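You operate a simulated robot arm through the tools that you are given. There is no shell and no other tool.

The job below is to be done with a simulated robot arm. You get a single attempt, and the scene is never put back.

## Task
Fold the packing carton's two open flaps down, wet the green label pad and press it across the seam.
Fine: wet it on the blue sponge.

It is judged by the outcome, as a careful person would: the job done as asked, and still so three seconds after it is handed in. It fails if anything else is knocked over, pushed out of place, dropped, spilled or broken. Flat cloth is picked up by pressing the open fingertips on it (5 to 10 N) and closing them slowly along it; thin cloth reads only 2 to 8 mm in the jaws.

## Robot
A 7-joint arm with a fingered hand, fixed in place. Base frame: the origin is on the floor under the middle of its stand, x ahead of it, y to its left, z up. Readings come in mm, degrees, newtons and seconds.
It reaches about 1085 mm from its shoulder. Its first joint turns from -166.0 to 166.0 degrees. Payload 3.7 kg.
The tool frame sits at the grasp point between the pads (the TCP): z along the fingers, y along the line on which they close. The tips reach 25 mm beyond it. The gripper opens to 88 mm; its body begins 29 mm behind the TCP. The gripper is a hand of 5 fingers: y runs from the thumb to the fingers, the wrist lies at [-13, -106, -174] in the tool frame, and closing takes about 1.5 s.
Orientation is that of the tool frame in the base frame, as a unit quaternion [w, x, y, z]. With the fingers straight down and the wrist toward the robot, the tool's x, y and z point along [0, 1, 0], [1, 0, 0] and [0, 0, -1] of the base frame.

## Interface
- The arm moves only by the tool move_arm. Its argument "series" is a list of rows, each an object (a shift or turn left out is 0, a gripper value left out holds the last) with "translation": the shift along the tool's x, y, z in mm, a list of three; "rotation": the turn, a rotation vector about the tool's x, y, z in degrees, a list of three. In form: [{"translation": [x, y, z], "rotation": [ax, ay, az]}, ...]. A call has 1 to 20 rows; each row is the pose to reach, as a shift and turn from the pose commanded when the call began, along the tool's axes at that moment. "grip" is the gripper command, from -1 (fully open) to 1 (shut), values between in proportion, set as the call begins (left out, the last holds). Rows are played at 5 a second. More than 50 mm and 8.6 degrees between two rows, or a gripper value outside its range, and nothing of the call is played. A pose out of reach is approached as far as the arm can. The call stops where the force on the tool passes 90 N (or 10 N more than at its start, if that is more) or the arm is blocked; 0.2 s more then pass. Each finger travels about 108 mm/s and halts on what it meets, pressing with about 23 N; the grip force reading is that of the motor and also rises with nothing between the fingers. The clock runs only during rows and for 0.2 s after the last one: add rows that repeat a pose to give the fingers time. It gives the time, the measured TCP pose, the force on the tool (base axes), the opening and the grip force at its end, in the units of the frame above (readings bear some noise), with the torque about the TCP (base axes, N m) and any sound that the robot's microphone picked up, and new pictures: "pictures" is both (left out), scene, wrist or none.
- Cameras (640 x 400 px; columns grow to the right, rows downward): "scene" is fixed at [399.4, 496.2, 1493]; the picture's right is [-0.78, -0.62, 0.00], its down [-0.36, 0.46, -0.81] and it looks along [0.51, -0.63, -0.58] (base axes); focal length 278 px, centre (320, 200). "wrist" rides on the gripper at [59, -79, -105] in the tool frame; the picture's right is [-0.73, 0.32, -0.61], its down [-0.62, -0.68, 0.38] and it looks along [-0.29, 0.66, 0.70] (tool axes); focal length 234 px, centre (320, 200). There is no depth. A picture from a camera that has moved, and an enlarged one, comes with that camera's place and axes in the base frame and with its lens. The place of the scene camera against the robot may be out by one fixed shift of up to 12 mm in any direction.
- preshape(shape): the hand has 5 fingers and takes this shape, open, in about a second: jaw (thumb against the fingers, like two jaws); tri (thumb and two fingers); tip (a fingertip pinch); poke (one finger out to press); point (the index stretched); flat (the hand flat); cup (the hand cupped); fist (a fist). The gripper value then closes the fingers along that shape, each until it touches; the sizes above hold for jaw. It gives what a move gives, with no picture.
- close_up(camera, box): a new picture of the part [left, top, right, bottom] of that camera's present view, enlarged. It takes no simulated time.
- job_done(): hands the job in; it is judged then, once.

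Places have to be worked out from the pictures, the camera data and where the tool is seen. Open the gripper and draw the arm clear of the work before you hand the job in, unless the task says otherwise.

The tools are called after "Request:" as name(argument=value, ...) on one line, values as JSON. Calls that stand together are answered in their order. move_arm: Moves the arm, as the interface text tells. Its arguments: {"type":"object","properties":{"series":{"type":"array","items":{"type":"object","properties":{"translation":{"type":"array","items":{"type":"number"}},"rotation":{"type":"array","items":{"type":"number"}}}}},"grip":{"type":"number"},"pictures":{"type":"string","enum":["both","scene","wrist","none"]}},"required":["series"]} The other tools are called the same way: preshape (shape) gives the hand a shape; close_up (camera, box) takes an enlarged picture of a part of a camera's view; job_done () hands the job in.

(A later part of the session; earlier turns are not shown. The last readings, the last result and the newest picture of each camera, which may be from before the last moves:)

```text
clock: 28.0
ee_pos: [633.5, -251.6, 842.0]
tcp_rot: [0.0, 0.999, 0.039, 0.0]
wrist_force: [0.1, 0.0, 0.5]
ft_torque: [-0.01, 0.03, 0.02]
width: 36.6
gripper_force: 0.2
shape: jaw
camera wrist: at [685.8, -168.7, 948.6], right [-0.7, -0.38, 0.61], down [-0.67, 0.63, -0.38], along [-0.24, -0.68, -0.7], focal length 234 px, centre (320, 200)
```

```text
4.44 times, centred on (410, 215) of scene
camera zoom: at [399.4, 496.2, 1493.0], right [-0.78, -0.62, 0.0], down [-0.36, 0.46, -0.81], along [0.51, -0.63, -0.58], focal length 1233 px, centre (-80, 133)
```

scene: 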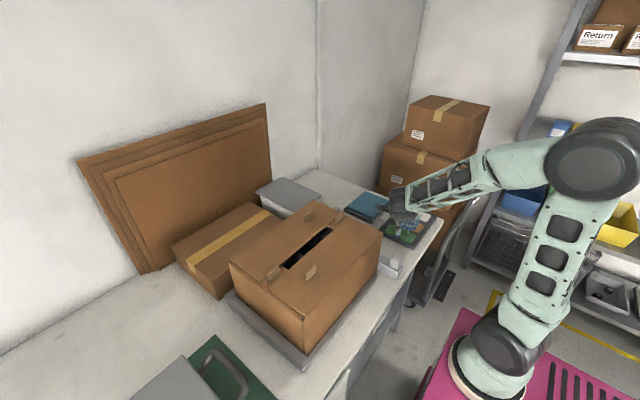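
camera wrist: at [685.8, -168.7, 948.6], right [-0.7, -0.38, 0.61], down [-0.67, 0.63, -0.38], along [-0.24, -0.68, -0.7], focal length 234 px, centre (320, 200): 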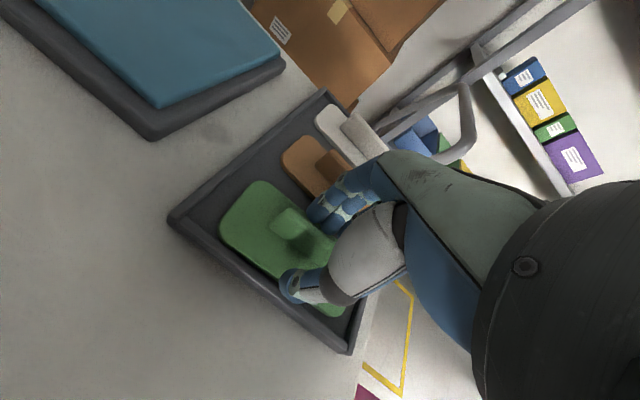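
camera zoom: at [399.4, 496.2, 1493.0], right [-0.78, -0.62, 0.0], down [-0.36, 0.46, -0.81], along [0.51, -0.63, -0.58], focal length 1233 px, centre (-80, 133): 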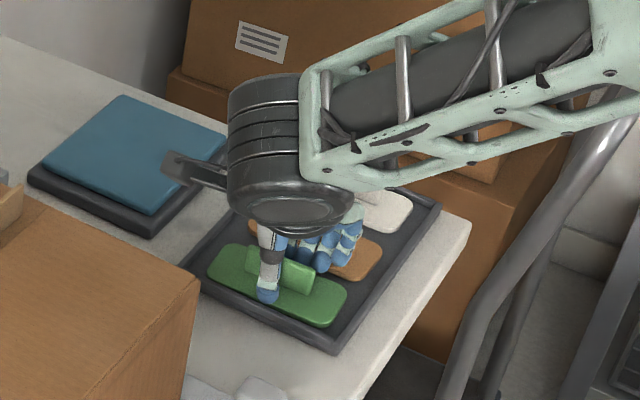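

The handle sits between thumb and fingers with no contact force yet. I lower 2 mm more and close on it.

Request:
move_arm(series=[{"translation": [0, 0.5, 2]}, {"translation": [0, 0.5, 2]}, {"translation": [0, 0.5, 2]}, {"translation": [0, 0.5, 2]}, {"translation": [0, 0.5, 2]}, {"translation": [0, 0.5, 2]}, {"translation": [0, 0.5, 2]}, {"translation": [0, 0.5, 2]}], grip=1, pictures="both")

Request:
close_up(camera="wrist", box=[180, 140, 440, 400])

Request:
close_up(camera="scene", box=[360, 170, 460, 260])

```text
clock: 29.8
ee_pos: [635.2, -252.5, 840.5]
tcp_rot: [0.0, 0.999, 0.039, 0.0]
wrist_force: [0.2, 0.5, 1.1]
ft_torque: [0.02, -0.03, 0.02]
width: 2.4
gripper_force: 22.6
shape: jaw
camera wrist: at [686.6, -169.3, 947.0], right [-0.7, -0.38, 0.61], down [-0.67, 0.63, -0.38], along [-0.24, -0.68, -0.7], focal length 234 px, centre (320, 200)
```

scene: 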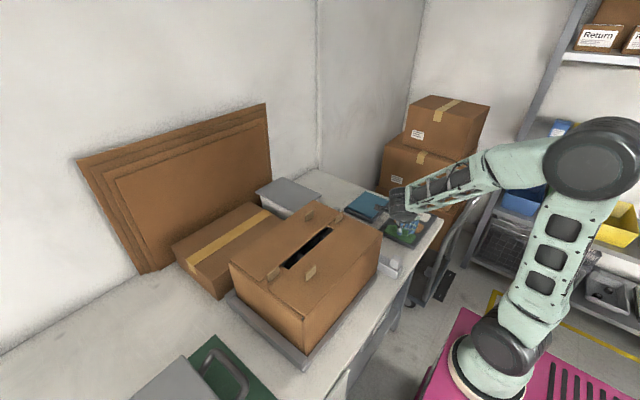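
wrist: 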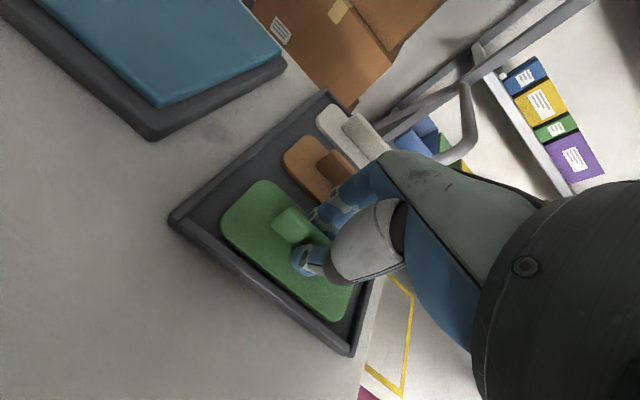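

```text
1.54 times, centred on (310, 270) of wrist
camera zoom: at [686.6, -169.3, 947.0], right [-0.7, -0.38, 0.61], down [-0.67, 0.63, -0.38], along [-0.24, -0.68, -0.7], focal length 360 px, centre (335, 92)
```

zoom: 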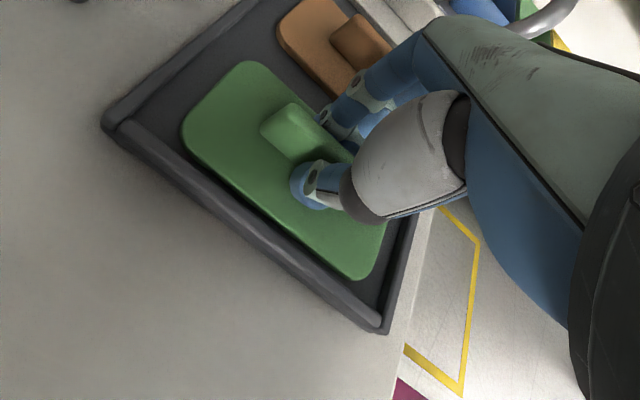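

```text
4.44 times, centred on (410, 215) of scene
camera zoom: at [399.4, 496.2, 1493.0], right [-0.78, -0.62, 0.0], down [-0.36, 0.46, -0.81], along [0.51, -0.63, -0.58], focal length 1233 px, centre (-80, 133)
```

zoom: 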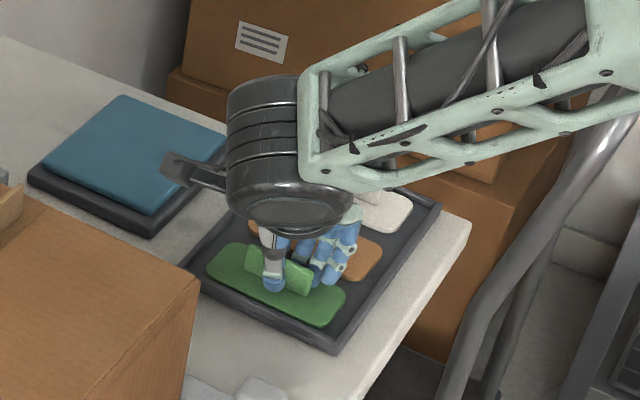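

The fingers closed with 22.6 N, with the handle between thumb and fingers, although the width reads only 2.4 mm. I lift 25 mm gently to check whether the pad comes up.

Request:
move_arm(series=[{"translation": [0, 0, -4]}, {"translation": [0, 0, -9]}, {"translation": [0, 0, -15]}, {"translation": [0, 0, -21]}, {"translation": [0, 0, -25]}, {"translation": [0, 0, -25]}], pictures="both")

Request:
close_up(camera="wrist", box=[180, 140, 440, 400])

Request:
close_up(camera="scene", box=[360, 170, 460, 260])

```text
clock: 31.2
ee_pos: [635.2, -253.3, 865.0]
tcp_rot: [0.0, 0.999, 0.039, 0.001]
wrist_force: [-0.2, 0.0, -0.7]
ft_torque: [0.01, -0.01, -0.01]
width: 2.2
gripper_force: 23.3
shape: jaw
camera wrist: at [686.6, -170.0, 971.9], right [-0.7, -0.38, 0.61], down [-0.67, 0.63, -0.38], along [-0.24, -0.68, -0.7], focal length 234 px, centre (320, 200)
```

scene: 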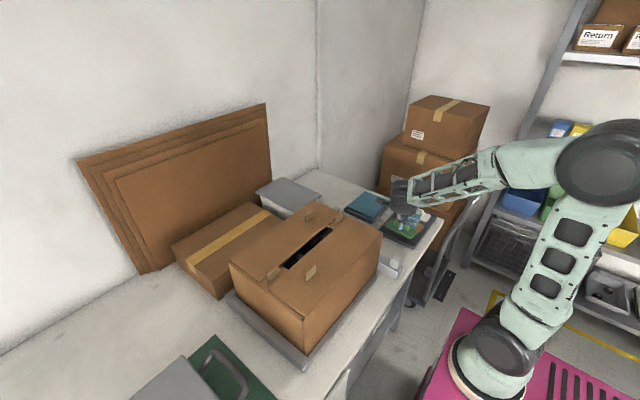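
wrist: 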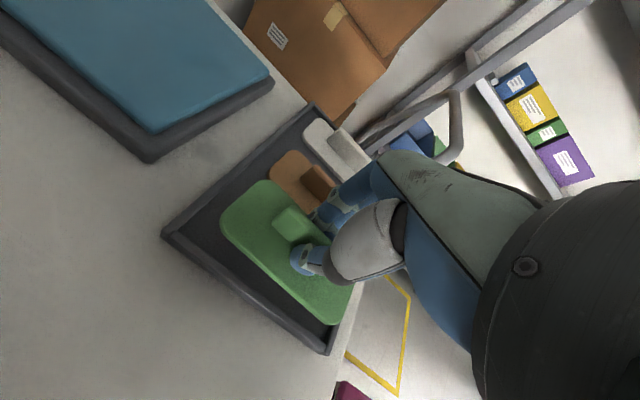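

```text
1.54 times, centred on (310, 270) of wrist
camera zoom: at [686.6, -170.0, 971.9], right [-0.7, -0.38, 0.61], down [-0.67, 0.63, -0.38], along [-0.24, -0.68, -0.7], focal length 360 px, centre (335, 92)
```

zoom: 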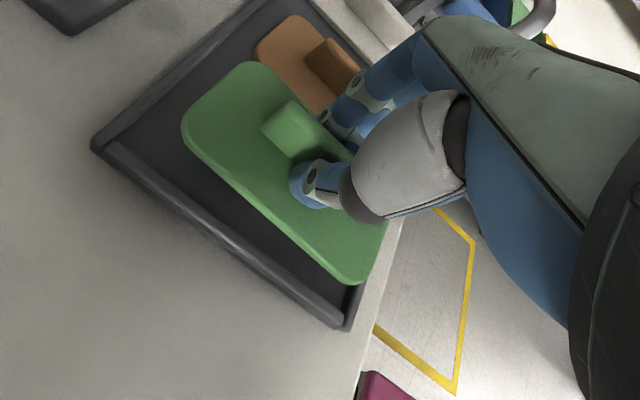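

```text
4.44 times, centred on (410, 215) of scene
camera zoom: at [399.4, 496.2, 1493.0], right [-0.78, -0.62, 0.0], down [-0.36, 0.46, -0.81], along [0.51, -0.63, -0.58], focal length 1233 px, centre (-80, 133)
```

zoom: 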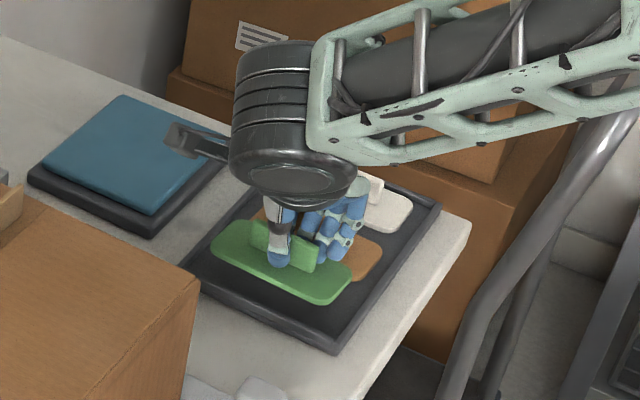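

The pad came up cleanly in the grip. The sponge top works out at z≈833, x 752–861, y -390 to -255; I carry the pad up and across to above its centre, squaring it to the axes.

Request:
move_arm(series=[{"translation": [0, 0, -25]}, {"translation": [0, 0, -50]}, {"translation": [10, 5, -65], "rotation": [0, 0, 1]}, {"translation": [35, 17, -65], "rotation": [0, 0, 2]}, {"translation": [65, 32, -65], "rotation": [0, 0, 3]}, {"translation": [95, 47, -65], "rotation": [0, 0, 4]}, {"translation": [125, 61, -65], "rotation": [0, 0, 4.5]}, {"translation": [150, 73, -65], "rotation": [0, 0, 4.5]}, {"translation": [165, 80, -65], "rotation": [0, 0, 4.5]}, {"translation": [168, 82, -65], "rotation": [0, 0, 4.5]}, {"translation": [168, 82, -65], "rotation": [0, 0, 4.5]}], pictures="both")

Request:
close_up(camera="wrist", box=[140, 120, 440, 400])

Request:
close_up(camera="scene", box=[330, 150, 460, 260])

```text
clock: 33.6
ee_pos: [809.9, -321.8, 930.1]
tcp_rot: [0.0, 1.0, 0.0, 0.0]
wrist_force: [0.0, -0.6, -0.3]
ft_torque: [-0.01, -0.02, 0.01]
width: 2.5
gripper_force: 23.3
shape: jaw
camera wrist: at [867.7, -243.2, 1036.4], right [-0.73, -0.32, 0.61], down [-0.62, 0.68, -0.38], along [-0.29, -0.66, -0.7], focal length 234 px, centre (320, 200)
```

scene: 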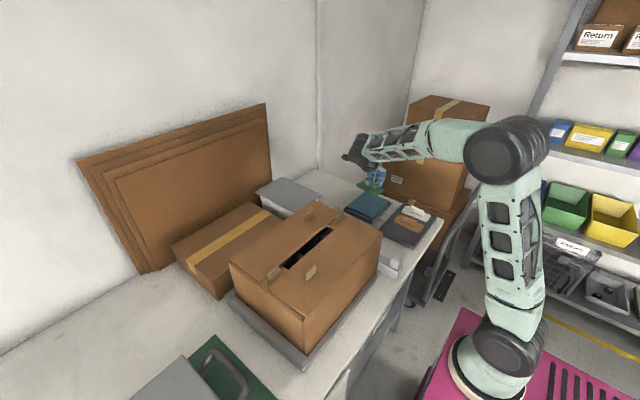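
wrist: 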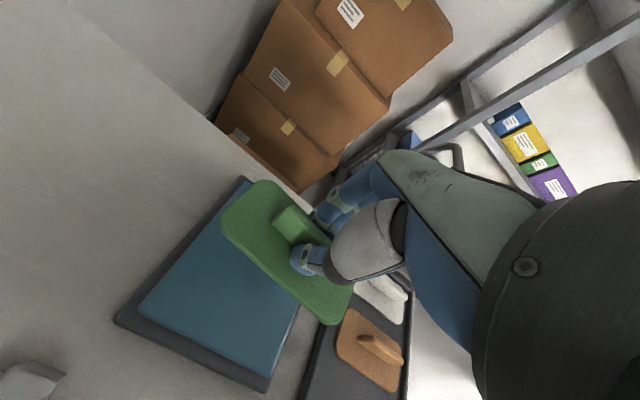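

```text
1.43 times, centred on (290, 260) of wrist
camera zoom: at [867.7, -243.2, 1036.4], right [-0.73, -0.32, 0.61], down [-0.62, 0.68, -0.38], along [-0.29, -0.66, -0.7], focal length 334 px, centre (363, 114)
```

zoom: 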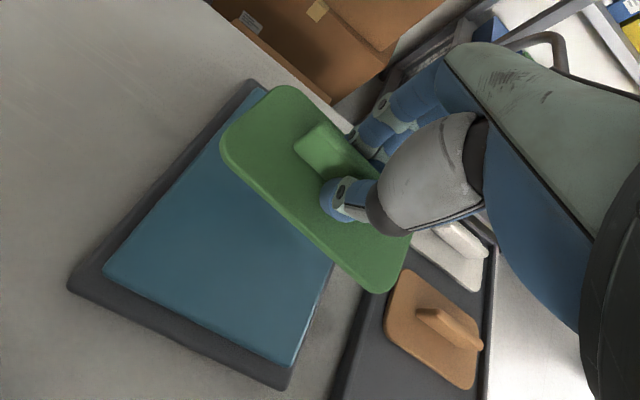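

```text
3.64 times, centred on (395, 205) of scene
camera zoom: at [399.4, 496.2, 1493.0], right [-0.78, -0.62, 0.0], down [-0.36, 0.46, -0.81], along [0.51, -0.63, -0.58], focal length 1009 px, centre (47, 182)
```

zoom: 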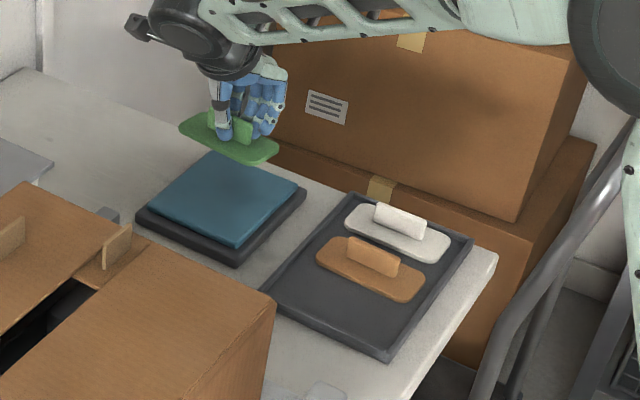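

The pad is held centred over the sponge but yawed about -6.5° from the grip, so I turn the hand +6° to square it. I come down to just above the sponge (contact expected at TCP z≈866).

Request:
move_arm(series=[{"translation": [0, 0, 10], "rotation": [0, 0, -3]}, {"translation": [0, 0, 25], "rotation": [0, 0, -6]}, {"translation": [0, 0, 40], "rotation": [0, 0, -6]}, {"translation": [0, 0, 50], "rotation": [0, 0, -6]}, {"translation": [0, 0, 56], "rotation": [0, 0, -6]}, {"translation": [0, 0, 58], "rotation": [0, 0, -6]}, {"translation": [0, 0, 58], "rotation": [0, 0, -6]}], pictures="both")

Request:
close_up(camera="wrist", box=[140, 120, 440, 400])

Request:
close_up(camera="scene", box=[330, 170, 430, 240])

```text
clock: 35.2
ee_pos: [807.0, -320.9, 871.3]
tcp_rot: [0.0, 0.999, 0.052, 0.0]
wrist_force: [0.6, 0.3, 0.1]
ft_torque: [0.02, 0.02, 0.02]
width: 2.4
gripper_force: 23.0
shape: jaw
camera wrist: at [857.9, -236.2, 978.3], right [-0.69, -0.4, 0.61], down [-0.69, 0.61, -0.38], along [-0.22, -0.68, -0.7], focal length 234 px, centre (320, 200)
```

scene: 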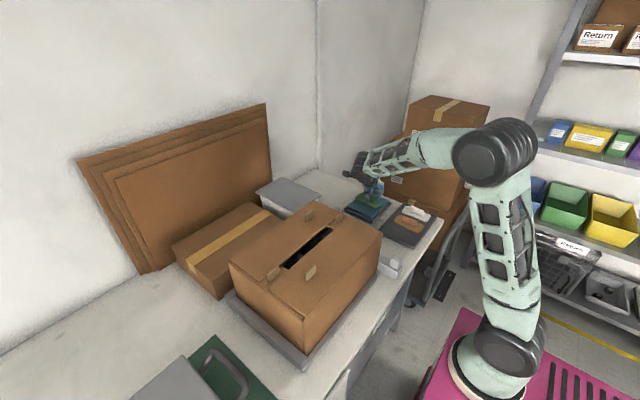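
wrist: 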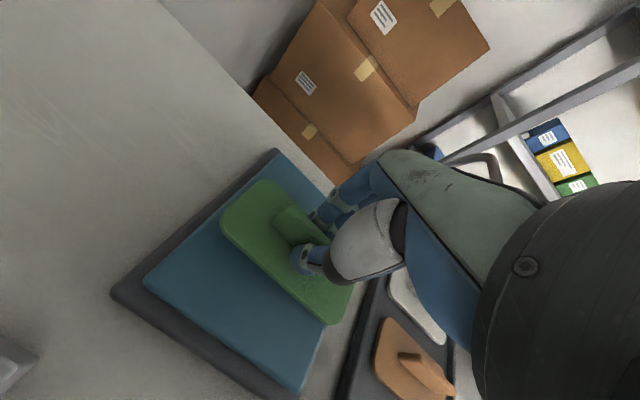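

```text
1.43 times, centred on (290, 260) of wrist
camera zoom: at [857.9, -236.2, 978.3], right [-0.69, -0.4, 0.61], down [-0.69, 0.61, -0.38], along [-0.22, -0.68, -0.7], focal length 334 px, centre (363, 114)
```

zoom: 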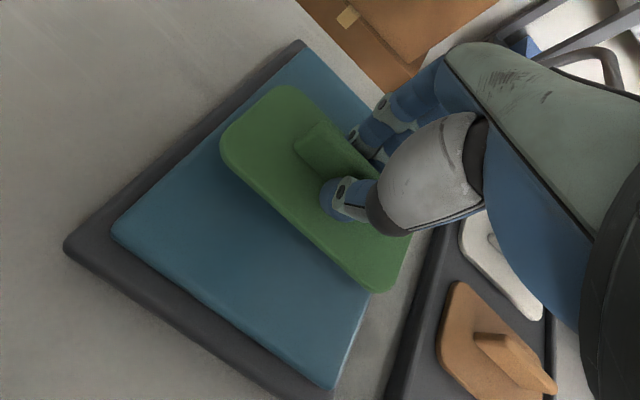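

```text
5.71 times, centred on (380, 205) of scene
camera zoom: at [399.4, 496.2, 1493.0], right [-0.78, -0.62, 0.0], down [-0.36, 0.46, -0.81], along [0.51, -0.63, -0.58], focal length 1586 px, centre (-23, 171)
```

zoom: 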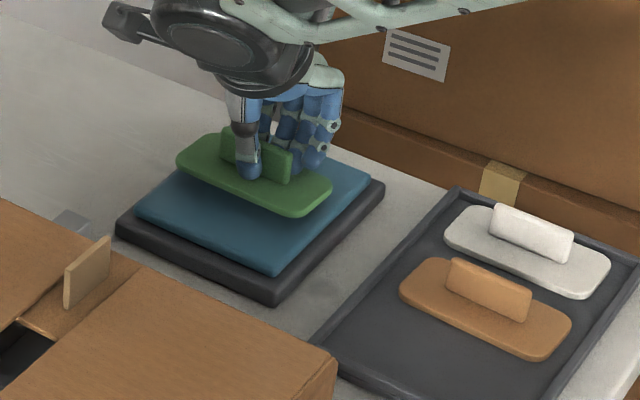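

The pad hovers a few mm above the sponge, square to it. I shift it 2 mm to +x and step down gently to make contact.

Request:
move_arm(series=[{"translation": [2, 0, 1]}, {"translation": [2, 0, 3]}, {"translation": [2, 0, 5]}, {"translation": [2, 0, 6]}, {"translation": [2, 0, 6]}], pictures="none")

```text
clock: 36.4
ee_pos: [810.7, -322.1, 866.3]
tcp_rot: [-0.001, 0.999, 0.052, 0.001]
wrist_force: [0.3, 0.3, 0.0]
ft_torque: [0.03, 0.02, 0.0]
width: 2.1
gripper_force: 23.8
shape: jaw
```

No contact yet at TCP z 866. I continue down in small steps.

Request:
move_arm(series=[{"translation": [0, 0, 1]}, {"translation": [0, 0, 2]}, {"translation": [0, 0, 3]}, {"translation": [0, 0, 3]}], pictures="scene")

Request:
close_up(camera="scene", box=[330, 170, 430, 240])

```text
clock: 37.4
ee_pos: [810.0, -322.0, 863.1]
tcp_rot: [0.0, 0.999, 0.052, 0.0]
wrist_force: [-0.6, 0.4, 0.0]
ft_torque: [0.03, 0.01, -0.02]
width: 2.1
gripper_force: 22.6
shape: jaw
```

scene: 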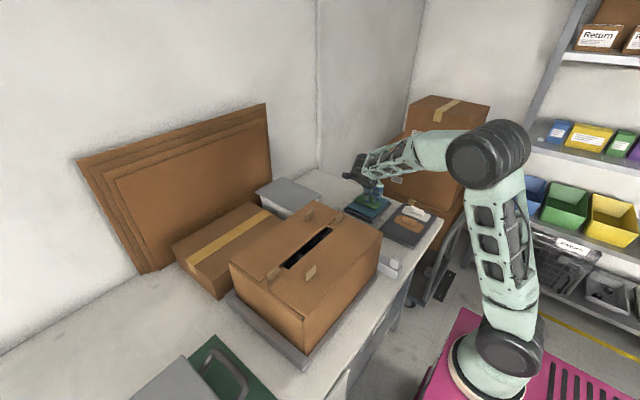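

```text
5.71 times, centred on (380, 205) of scene
camera zoom: at [399.4, 496.2, 1493.0], right [-0.78, -0.62, 0.0], down [-0.36, 0.46, -0.81], along [0.51, -0.63, -0.58], focal length 1586 px, centre (-23, 171)
```

zoom: 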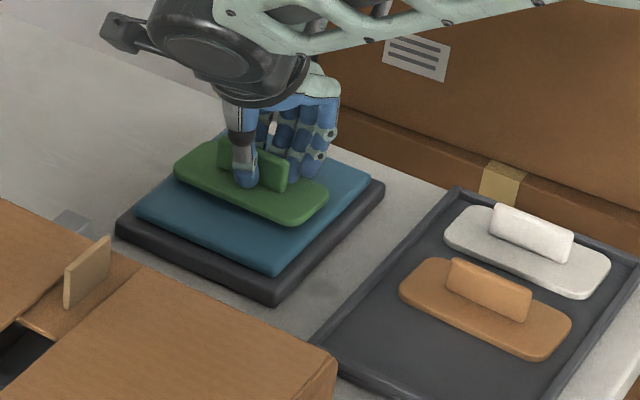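

Still zero force at 863; I go down another 3 mm in half-second steps.

Request:
move_arm(series=[{"translation": [0, 0, 1]}, {"translation": [0, 0, 2]}, {"translation": [0, 0, 3]}, {"translation": [0, 0, 3]}], pictures="none")

```text
clock: 38.4
ee_pos: [811.1, -321.3, 860.2]
tcp_rot: [0.0, 0.999, 0.052, -0.001]
wrist_force: [-0.6, -0.6, -0.7]
ft_torque: [0.02, -0.01, -0.03]
width: 2.6
gripper_force: 22.4
shape: jaw
```

Request:
move_arm(series=[{"translation": [0, 0, 1]}, {"translation": [0, 0, 2]}, {"translation": [0, 0, 3]}, {"translation": [0, 0, 3]}], pictures="both")

Request:
close_up(camera="scene", box=[330, 170, 430, 240])

Request:
close_up(camera="wrist", box=[140, 120, 440, 400])

```text
clock: 39.4
ee_pos: [810.3, -321.1, 857.7]
tcp_rot: [0.0, 0.999, 0.052, -0.001]
wrist_force: [-0.7, -1.3, 5.6]
ft_torque: [-0.08, 0.01, 0.0]
width: 2.8
gripper_force: 23.4
shape: jaw
camera wrist: at [859.5, -236.8, 964.6], right [-0.69, -0.4, 0.61], down [-0.69, 0.61, -0.38], along [-0.22, -0.68, -0.7], focal length 234 px, centre (320, 200)
```

scene: 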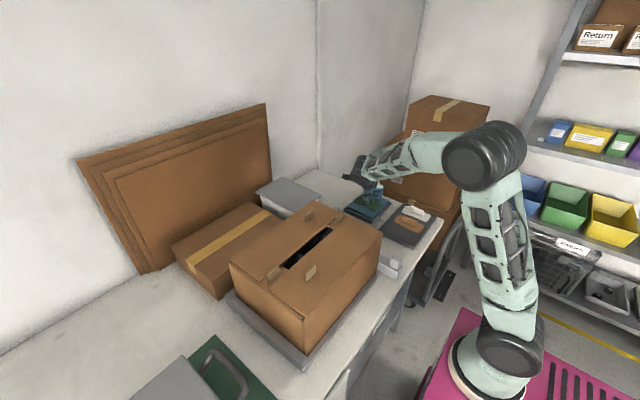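
wrist: 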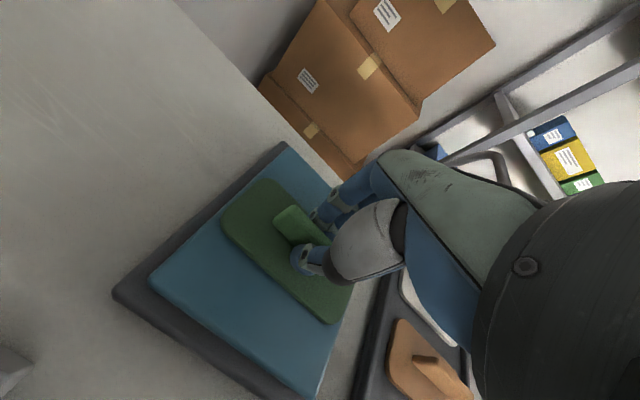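

```text
5.71 times, centred on (380, 205) of scene
camera zoom: at [399.4, 496.2, 1493.0], right [-0.78, -0.62, 0.0], down [-0.36, 0.46, -0.81], along [0.51, -0.63, -0.58], focal length 1586 px, centre (-23, 171)
```

zoom: 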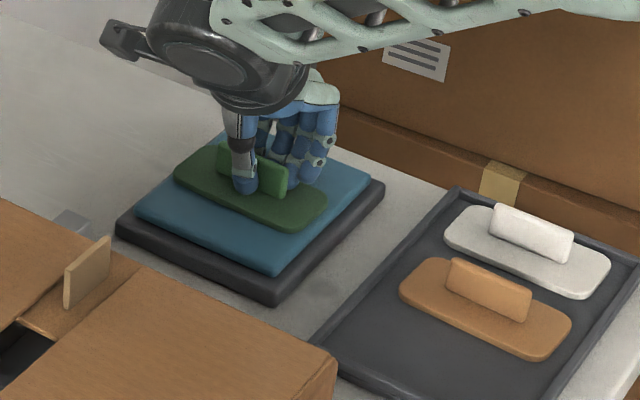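

```text
1.43 times, centred on (290, 260) of wrist
camera zoom: at [859.5, -236.8, 964.6], right [-0.69, -0.4, 0.61], down [-0.69, 0.61, -0.38], along [-0.22, -0.68, -0.7], focal length 334 px, centre (363, 114)
```

zoom: 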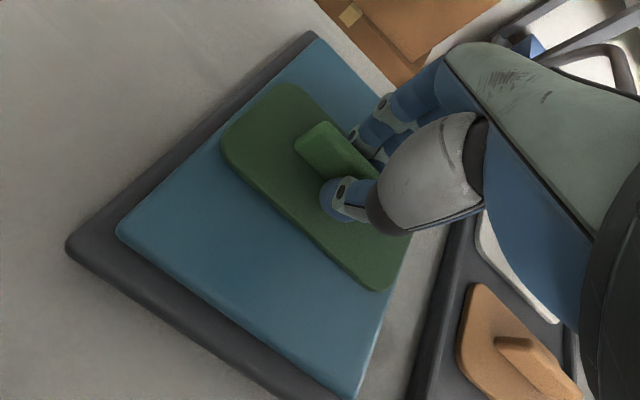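

The pad turned dark green with 5.6 N of contact, so it is taking up water. I hold it pressed about a second more, 1 mm deeper, then lift it clear.

Request:
move_arm(series=[{"translation": [0, 0, 1]}, {"translation": [0, 0, 1]}, {"translation": [0, 0, 1]}, {"translation": [0, 0, 1]}, {"translation": [0, 0, -3]}, {"translation": [0, 0, -12]}, {"translation": [0, 0, -30]}, {"translation": [0, 0, -60]}, {"translation": [0, 0, -95]}, {"translation": [0, 0, -130]}, {"translation": [0, 0, -170]}, {"translation": [0, 0, -205]}, {"translation": [0, 0, -240]}, {"translation": [0, 0, -240]}], pictures="both")

Request:
close_up(camera="wrist", box=[140, 120, 440, 400])

```text
clock: 42.4
ee_pos: [811.0, -320.3, 1096.5]
tcp_rot: [0.0, 0.999, 0.053, 0.0]
wrist_force: [-0.4, 1.5, 0.3]
ft_torque: [0.01, -0.01, 0.0]
width: 2.6
gripper_force: 23.1
shape: jaw
camera wrist: at [859.6, -235.7, 1202.6], right [-0.69, -0.4, 0.61], down [-0.69, 0.61, -0.38], along [-0.22, -0.68, -0.7], focal length 234 px, centre (320, 200)
```

scene: 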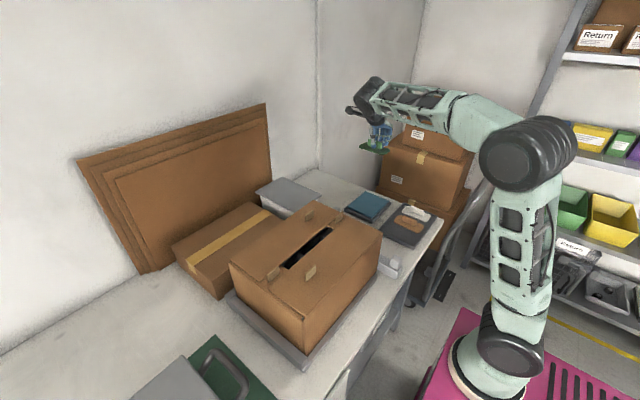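
wrist: 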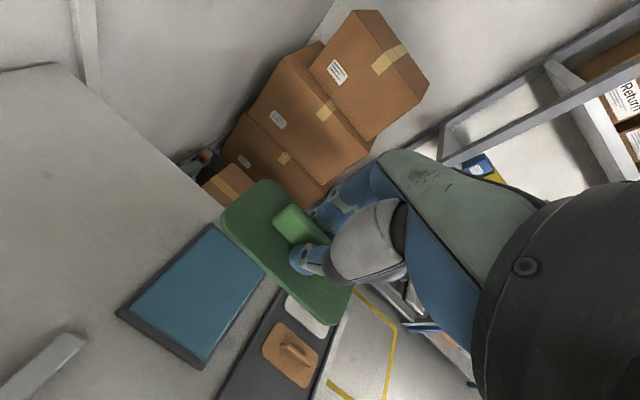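

```text
1.43 times, centred on (290, 260) of wrist
camera zoom: at [859.6, -235.7, 1202.6], right [-0.69, -0.4, 0.61], down [-0.69, 0.61, -0.38], along [-0.22, -0.68, -0.7], focal length 334 px, centre (363, 114)
```

zoom: 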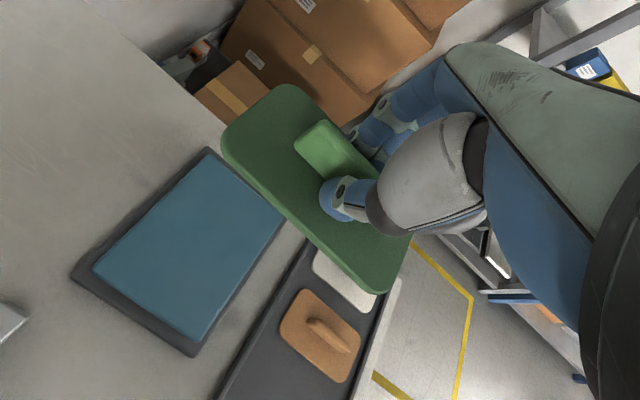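

The pad is wet (dark green) and firmly held. I carry it at this height over the carton to the middle of the seam, aiming its centre at about (746, 110) and turning 2.5° more to square it.

Request:
move_arm(series=[{"translation": [-1, -20, -5]}, {"translation": [-3, -55, -5], "rotation": [0, 0, -0.5]}, {"translation": [-5, -93, -5], "rotation": [0, 0, -1]}, {"translation": [-7, -131, -5], "rotation": [0, 0, -1.5]}, {"translation": [-9, -169, -5], "rotation": [0, 0, -2]}, {"translation": [-11, -207, -5], "rotation": [0, 0, -2.5]}, {"translation": [-13, -245, -5], "rotation": [0, 0, -2.5]}, {"translation": [-15, -283, -5], "rotation": [0, 0, -2.5]}, {"translation": [-17, -321, -5], "rotation": [0, 0, -2.5]}, {"translation": [-19, -359, -5], "rotation": [0, 0, -2.5]}, {"translation": [-20.5, -397, -5], "rotation": [0, 0, -2.5]}, {"translation": [-21.6, -425, -5], "rotation": [0, 0, -2.5]}, {"translation": [-21.6, -435, -5], "rotation": [0, 0, -2.5]}, {"translation": [-21.6, -435, -5], "rotation": [0, 0, -2.5]}], pictures="both")

Request:
close_up(camera="wrist", box=[100, 100, 440, 400])

Request:
close_up(camera="scene", box=[220, 170, 400, 300])

```text
clock: 45.4
ee_pos: [743.8, 108.0, 1102.4]
tcp_rot: [0.0, 0.997, 0.074, 0.0]
wrist_force: [-0.6, -0.7, -0.3]
ft_torque: [0.0, 0.03, 0.0]
width: 2.6
gripper_force: 22.9
shape: jaw
camera wrist: at [789.1, 195.4, 1209.7], right [-0.67, -0.43, 0.61], down [-0.72, 0.58, -0.38], along [-0.19, -0.69, -0.7], focal length 234 px, centre (320, 200)
```

scene: 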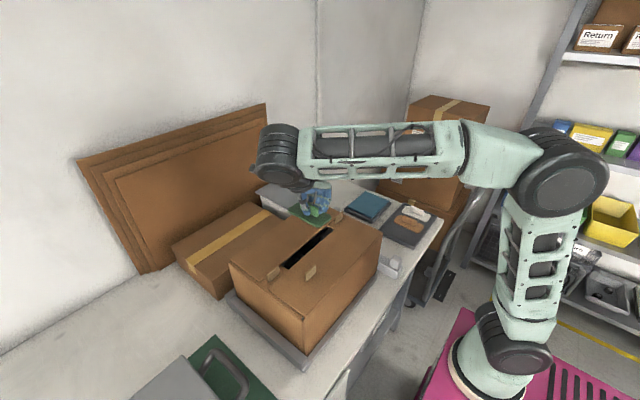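
wrist: 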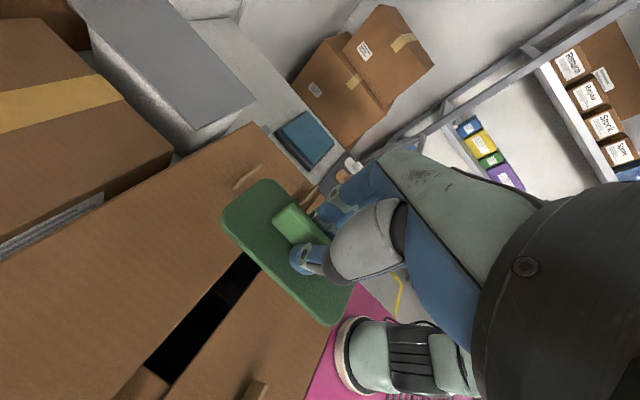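

```text
1.33 times, centred on (270, 250) of wrist
camera zoom: at [789.1, 195.4, 1209.7], right [-0.67, -0.43, 0.61], down [-0.72, 0.58, -0.38], along [-0.19, -0.69, -0.7], focal length 312 px, centre (387, 133)
```

zoom: 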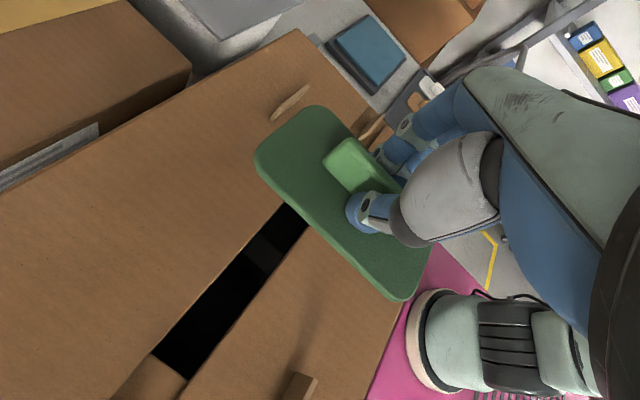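

```text
3.08 times, centred on (310, 235) of scene
camera zoom: at [399.4, 496.2, 1493.0], right [-0.78, -0.62, 0.0], down [-0.36, 0.46, -0.81], along [0.51, -0.63, -0.58], focal length 854 px, centre (351, 92)
```

zoom: 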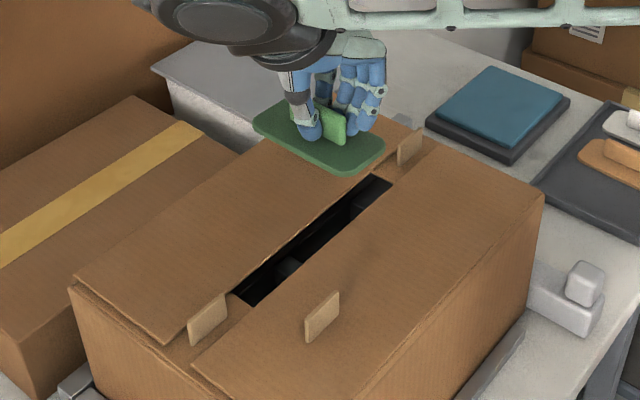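

The pad is square and centred over the slot (slot x≈731–758, pad centre x≈744). I descend to about 10 mm above expected contact.

Request:
move_arm(series=[{"translation": [1.5, 0, 20]}, {"translation": [1.5, 0, 42]}, {"translation": [1.5, 0, 62]}, {"translation": [1.5, 0, 78]}, {"translation": [1.5, 0, 88]}, {"translation": [1.5, 0, 88]}], pictures="both")

Request:
close_up(camera="wrist", box=[100, 100, 440, 400])

Request:
close_up(camera="scene", box=[220, 190, 380, 300])

```text
clock: 46.8
ee_pos: [744.2, 109.5, 1014.1]
tcp_rot: [-0.001, 0.997, 0.073, 0.0]
wrist_force: [-0.5, 0.1, 0.0]
ft_torque: [-0.01, 0.0, 0.02]
width: 2.3
gripper_force: 22.8
shape: jaw
camera wrist: at [790.8, 196.4, 1120.4], right [-0.67, -0.43, 0.61], down [-0.72, 0.58, -0.38], along [-0.19, -0.69, -0.7], focal length 234 px, centre (320, 200)
```

scene: 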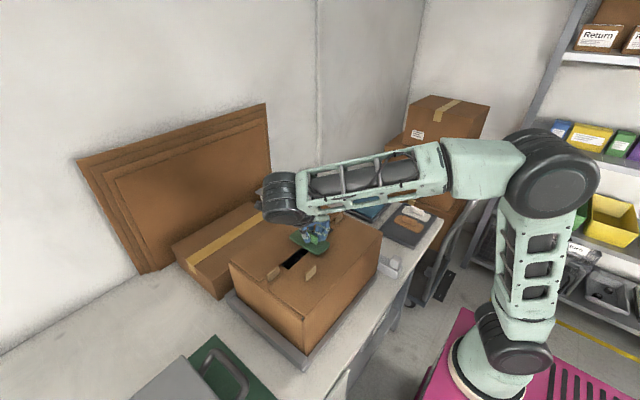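
wrist: 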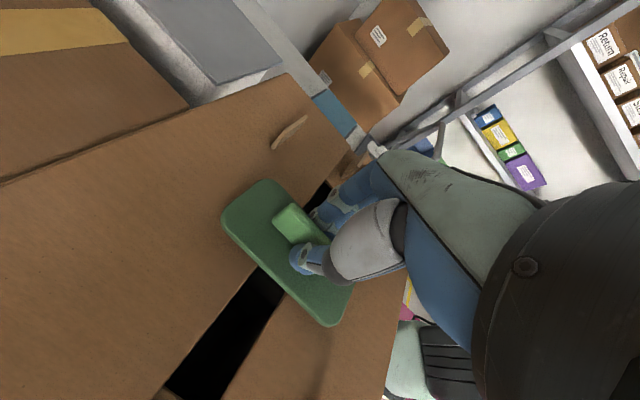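

```text
1.33 times, centred on (270, 250) of wrist
camera zoom: at [790.8, 196.4, 1120.4], right [-0.67, -0.43, 0.61], down [-0.72, 0.58, -0.38], along [-0.19, -0.69, -0.7], focal length 312 px, centre (387, 133)
```

zoom: 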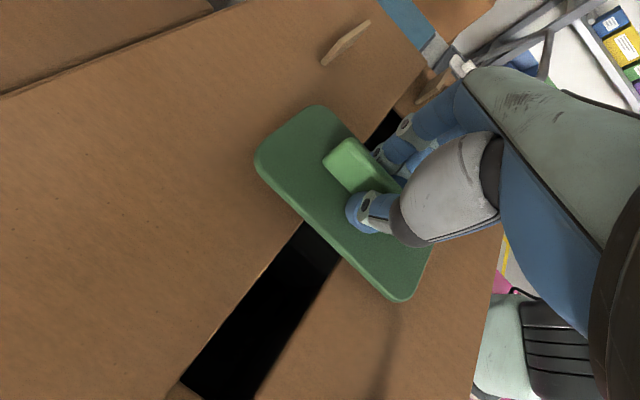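

```text
3.64 times, centred on (300, 245) of scene
camera zoom: at [399.4, 496.2, 1493.0], right [-0.78, -0.62, 0.0], down [-0.36, 0.46, -0.81], along [0.51, -0.63, -0.58], focal length 1009 px, centre (393, 36)
```

zoom: 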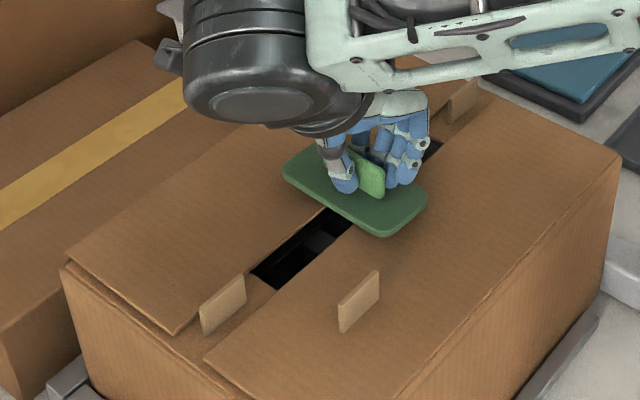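

Alignment holds, with the slot centre at x≈744.5 right under the handle. I lower in small steps to find contact.

Request:
move_arm(series=[{"translation": [0, 0, 2]}, {"translation": [0, 0, 4]}, {"translation": [0, 0, 6]}, {"translation": [0, 0, 8]}, {"translation": [0, 0, 8]}], pictures="none")

```text
clock: 48.0
ee_pos: [745.7, 109.4, 1007.2]
tcp_rot: [-0.001, 0.997, 0.073, 0.001]
wrist_force: [0.2, 0.7, -0.3]
ft_torque: [0.0, 0.0, 0.0]
width: 2.6
gripper_force: 23.0
shape: jaw
```

No contact yet at 1007; another 4 mm down.

Request:
move_arm(series=[{"translation": [0, 0, 1]}, {"translation": [0, 0, 2]}, {"translation": [0, 0, 3]}, {"translation": [0, 0, 4]}, {"translation": [0, 0, 4]}], pictures="none")

```text
clock: 49.2
ee_pos: [745.5, 109.7, 1002.5]
tcp_rot: [0.0, 0.997, 0.074, 0.0]
wrist_force: [-0.7, -0.2, 6.8]
ft_torque: [-0.07, -0.03, 0.04]
width: 2.7
gripper_force: 22.8
shape: jaw
```

Contact with 6.8 N at TCP z 1002.5. I press a little harder, about 1.5 mm deeper, and hold for two seconds so the label adheres to both flaps.

Request:
move_arm(series=[{"translation": [0, 0, 0.7]}, {"translation": [0, 0, 1.5]}, {"translation": [0, 0, 1.5]}, {"translation": [0, 0, 1.5]}, {"translation": [0, 0, 1.5]}, {"translation": [0, 0, 1.5]}, {"translation": [0, 0, 1.5]}, {"translation": [0, 0, 1.5]}, {"translation": [0, 0, 1.5]}, {"translation": [0, 0, 1.5]}, {"translation": [0, 0, 1.5]}, {"translation": [0, 0, 1.5]}], pictures="both")

Request:
close_up(camera="wrist", box=[100, 100, 440, 400])

Request:
close_up(camera="scene", box=[220, 190, 380, 300])

```text
clock: 51.8
ee_pos: [745.0, 108.8, 1000.5]
tcp_rot: [0.0, 0.997, 0.074, 0.001]
wrist_force: [1.7, 0.5, 37.1]
ft_torque: [-0.06, -0.26, -0.03]
width: 2.8
gripper_force: 23.1
shape: jaw
camera wrist: at [790.2, 195.6, 1108.6], right [-0.67, -0.43, 0.61], down [-0.72, 0.58, -0.38], along [-0.19, -0.69, -0.7], focal length 234 px, centre (320, 200)
```

scene: 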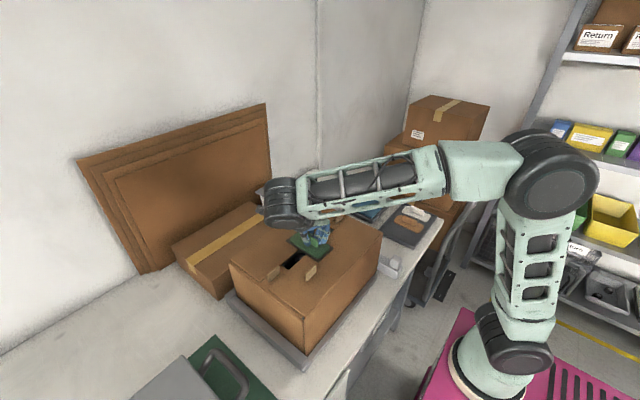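
wrist: 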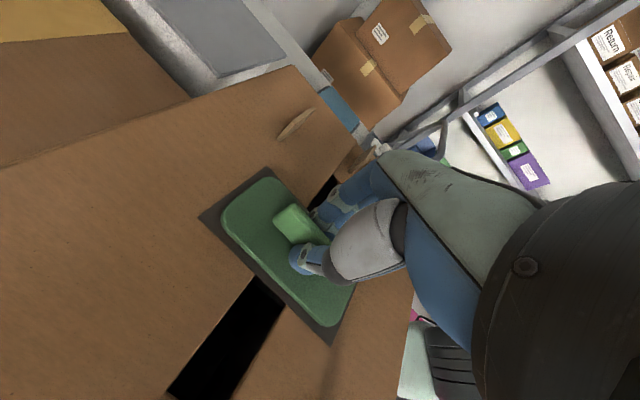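

```text
1.33 times, centred on (270, 250) of wrist
camera zoom: at [790.2, 195.6, 1108.6], right [-0.67, -0.43, 0.61], down [-0.72, 0.58, -0.38], along [-0.19, -0.69, -0.7], focal length 312 px, centre (387, 133)
```

zoom: 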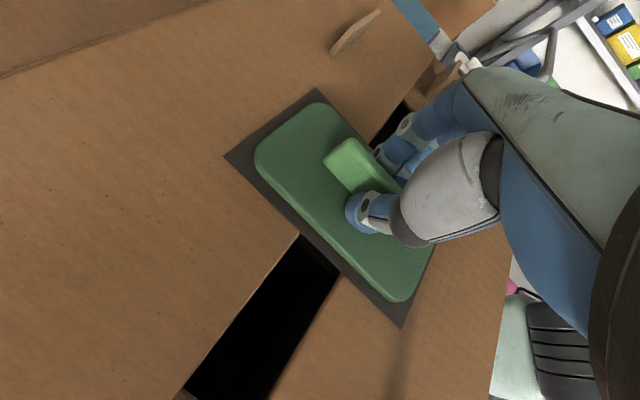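

```text
3.64 times, centred on (300, 245) of scene
camera zoom: at [399.4, 496.2, 1493.0], right [-0.78, -0.62, 0.0], down [-0.36, 0.46, -0.81], along [0.51, -0.63, -0.58], focal length 1009 px, centre (393, 36)
```

zoom: 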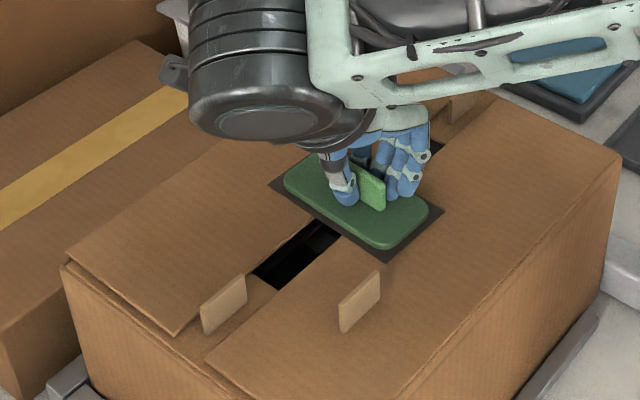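

A dark wet bond mark has appeared around the pad and the contact held for over 2 s (37 N). I ease the pressure off and then open the fingers just enough to free the handle.

Request:
move_arm(series=[{"translation": [0, 0, -0.8]}, {"translation": [0, 0, -1.3]}, {"translation": [0, 0, -1.3]}], pictures="none")

Request:
move_arm(series=[{"translation": [0, 0, 0]}, {"translation": [0, 0, 0]}, {"translation": [0, 0, 0]}, {"translation": [0, 0, 0]}, {"translation": [0, 0, 0]}, {"translation": [0, 0, 0]}], grip=0.15, pictures="both")

Request:
close_up(camera="wrist", box=[100, 100, 440, 400])

```text
clock: 52.6
ee_pos: [745.2, 109.6, 1003.1]
tcp_rot: [-0.001, 0.997, 0.075, 0.0]
wrist_force: [1.7, -0.8, 24.7]
ft_torque: [-0.1, -0.17, -0.05]
width: 2.7
gripper_force: 23.7
shape: jaw
```

```text
clock: 54.0
ee_pos: [744.2, 107.8, 1002.4]
tcp_rot: [0.0, 0.997, 0.074, -0.001]
wrist_force: [-0.6, -0.3, 7.2]
ft_torque: [0.02, -0.04, -0.01]
width: 36.1
gripper_force: 0.1
shape: jaw
camera wrist: at [790.7, 195.8, 1108.5], right [-0.67, -0.43, 0.61], down [-0.72, 0.58, -0.38], along [-0.19, -0.69, -0.7], focal length 234 px, centre (320, 200)
```

scene: 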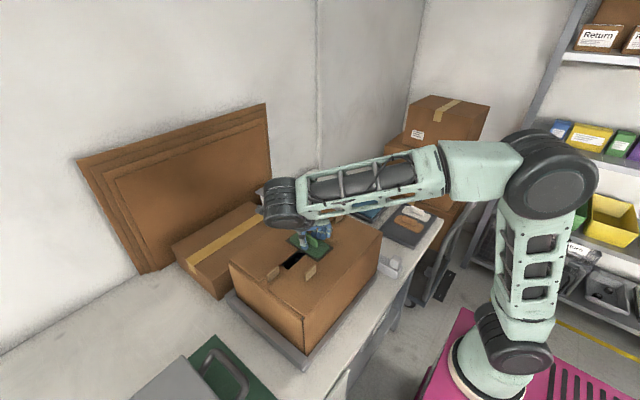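
wrist: 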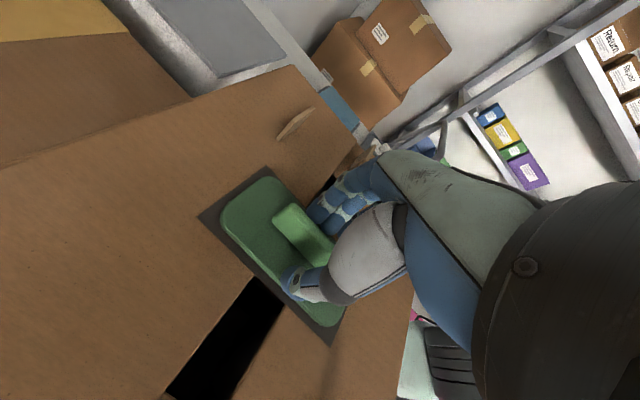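

```text
1.33 times, centred on (270, 250) of wrist
camera zoom: at [790.7, 195.8, 1108.5], right [-0.67, -0.43, 0.61], down [-0.72, 0.58, -0.38], along [-0.19, -0.69, -0.7], focal length 312 px, centre (387, 133)
```

zoom: 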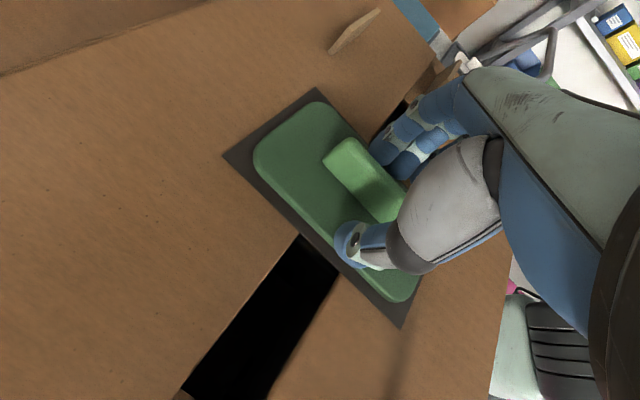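

The fingers are open to 36 mm around the handle and the pad stayed put. I lift straight up slowly, then higher and back.

Request:
move_arm(series=[{"translation": [0, 0, -4]}, {"translation": [0, 0, -10]}, {"translation": [0, 0, -20]}, {"translation": [0, 0, -35]}, {"translation": [0, 0, -60]}, {"translation": [0, 0, -95]}, {"translation": [0, 0, -135]}, {"translation": [0, 0, -170]}, {"translation": [0, 0, -170]}], pictures="both")

Request:
close_up(camera="wrist", box=[100, 100, 440, 400])

Request:
close_up(camera="scene", box=[220, 190, 400, 300])

```text
clock: 56.0
ee_pos: [744.9, 109.5, 1172.3]
tcp_rot: [0.001, 0.997, 0.074, 0.0]
wrist_force: [-0.4, -1.0, 0.3]
ft_torque: [0.01, -0.01, -0.01]
width: 37.0
gripper_force: 0.0
shape: jaw
camera wrist: at [791.1, 195.7, 1278.6], right [-0.67, -0.43, 0.61], down [-0.72, 0.58, -0.38], along [-0.19, -0.69, -0.7], focal length 234 px, centre (320, 200)
```

scene: 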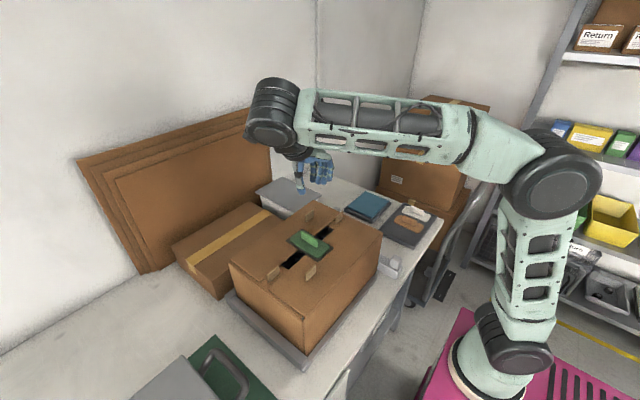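
wrist: 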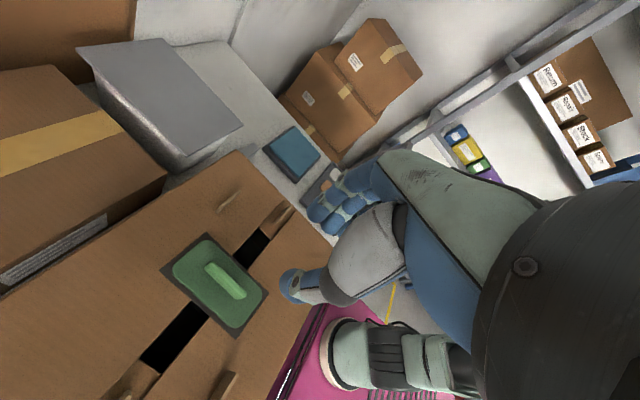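

```text
1.33 times, centred on (270, 250) of wrist
camera zoom: at [791.1, 195.7, 1278.6], right [-0.67, -0.43, 0.61], down [-0.72, 0.58, -0.38], along [-0.19, -0.69, -0.7], focal length 312 px, centre (387, 133)
```

zoom: 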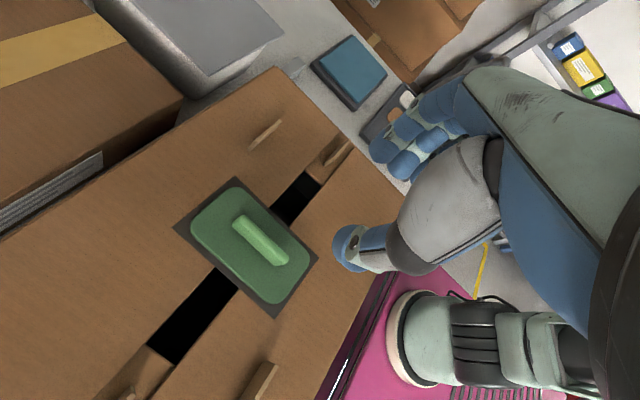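

```text
3.56 times, centred on (310, 245) of scene
camera zoom: at [399.4, 496.2, 1493.0], right [-0.78, -0.62, 0.0], down [-0.36, 0.46, -0.81], along [0.51, -0.63, -0.58], focal length 987 px, centre (356, 40)
```

zoom: 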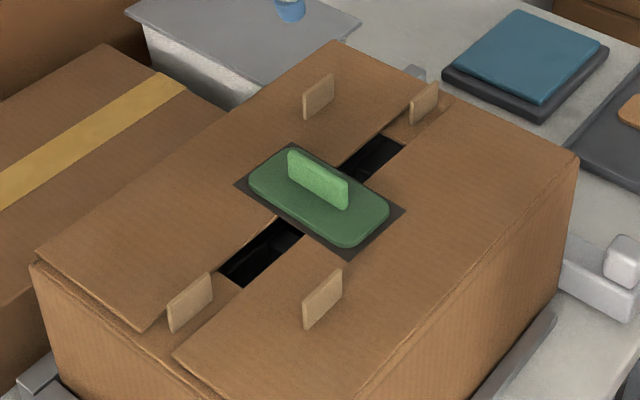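

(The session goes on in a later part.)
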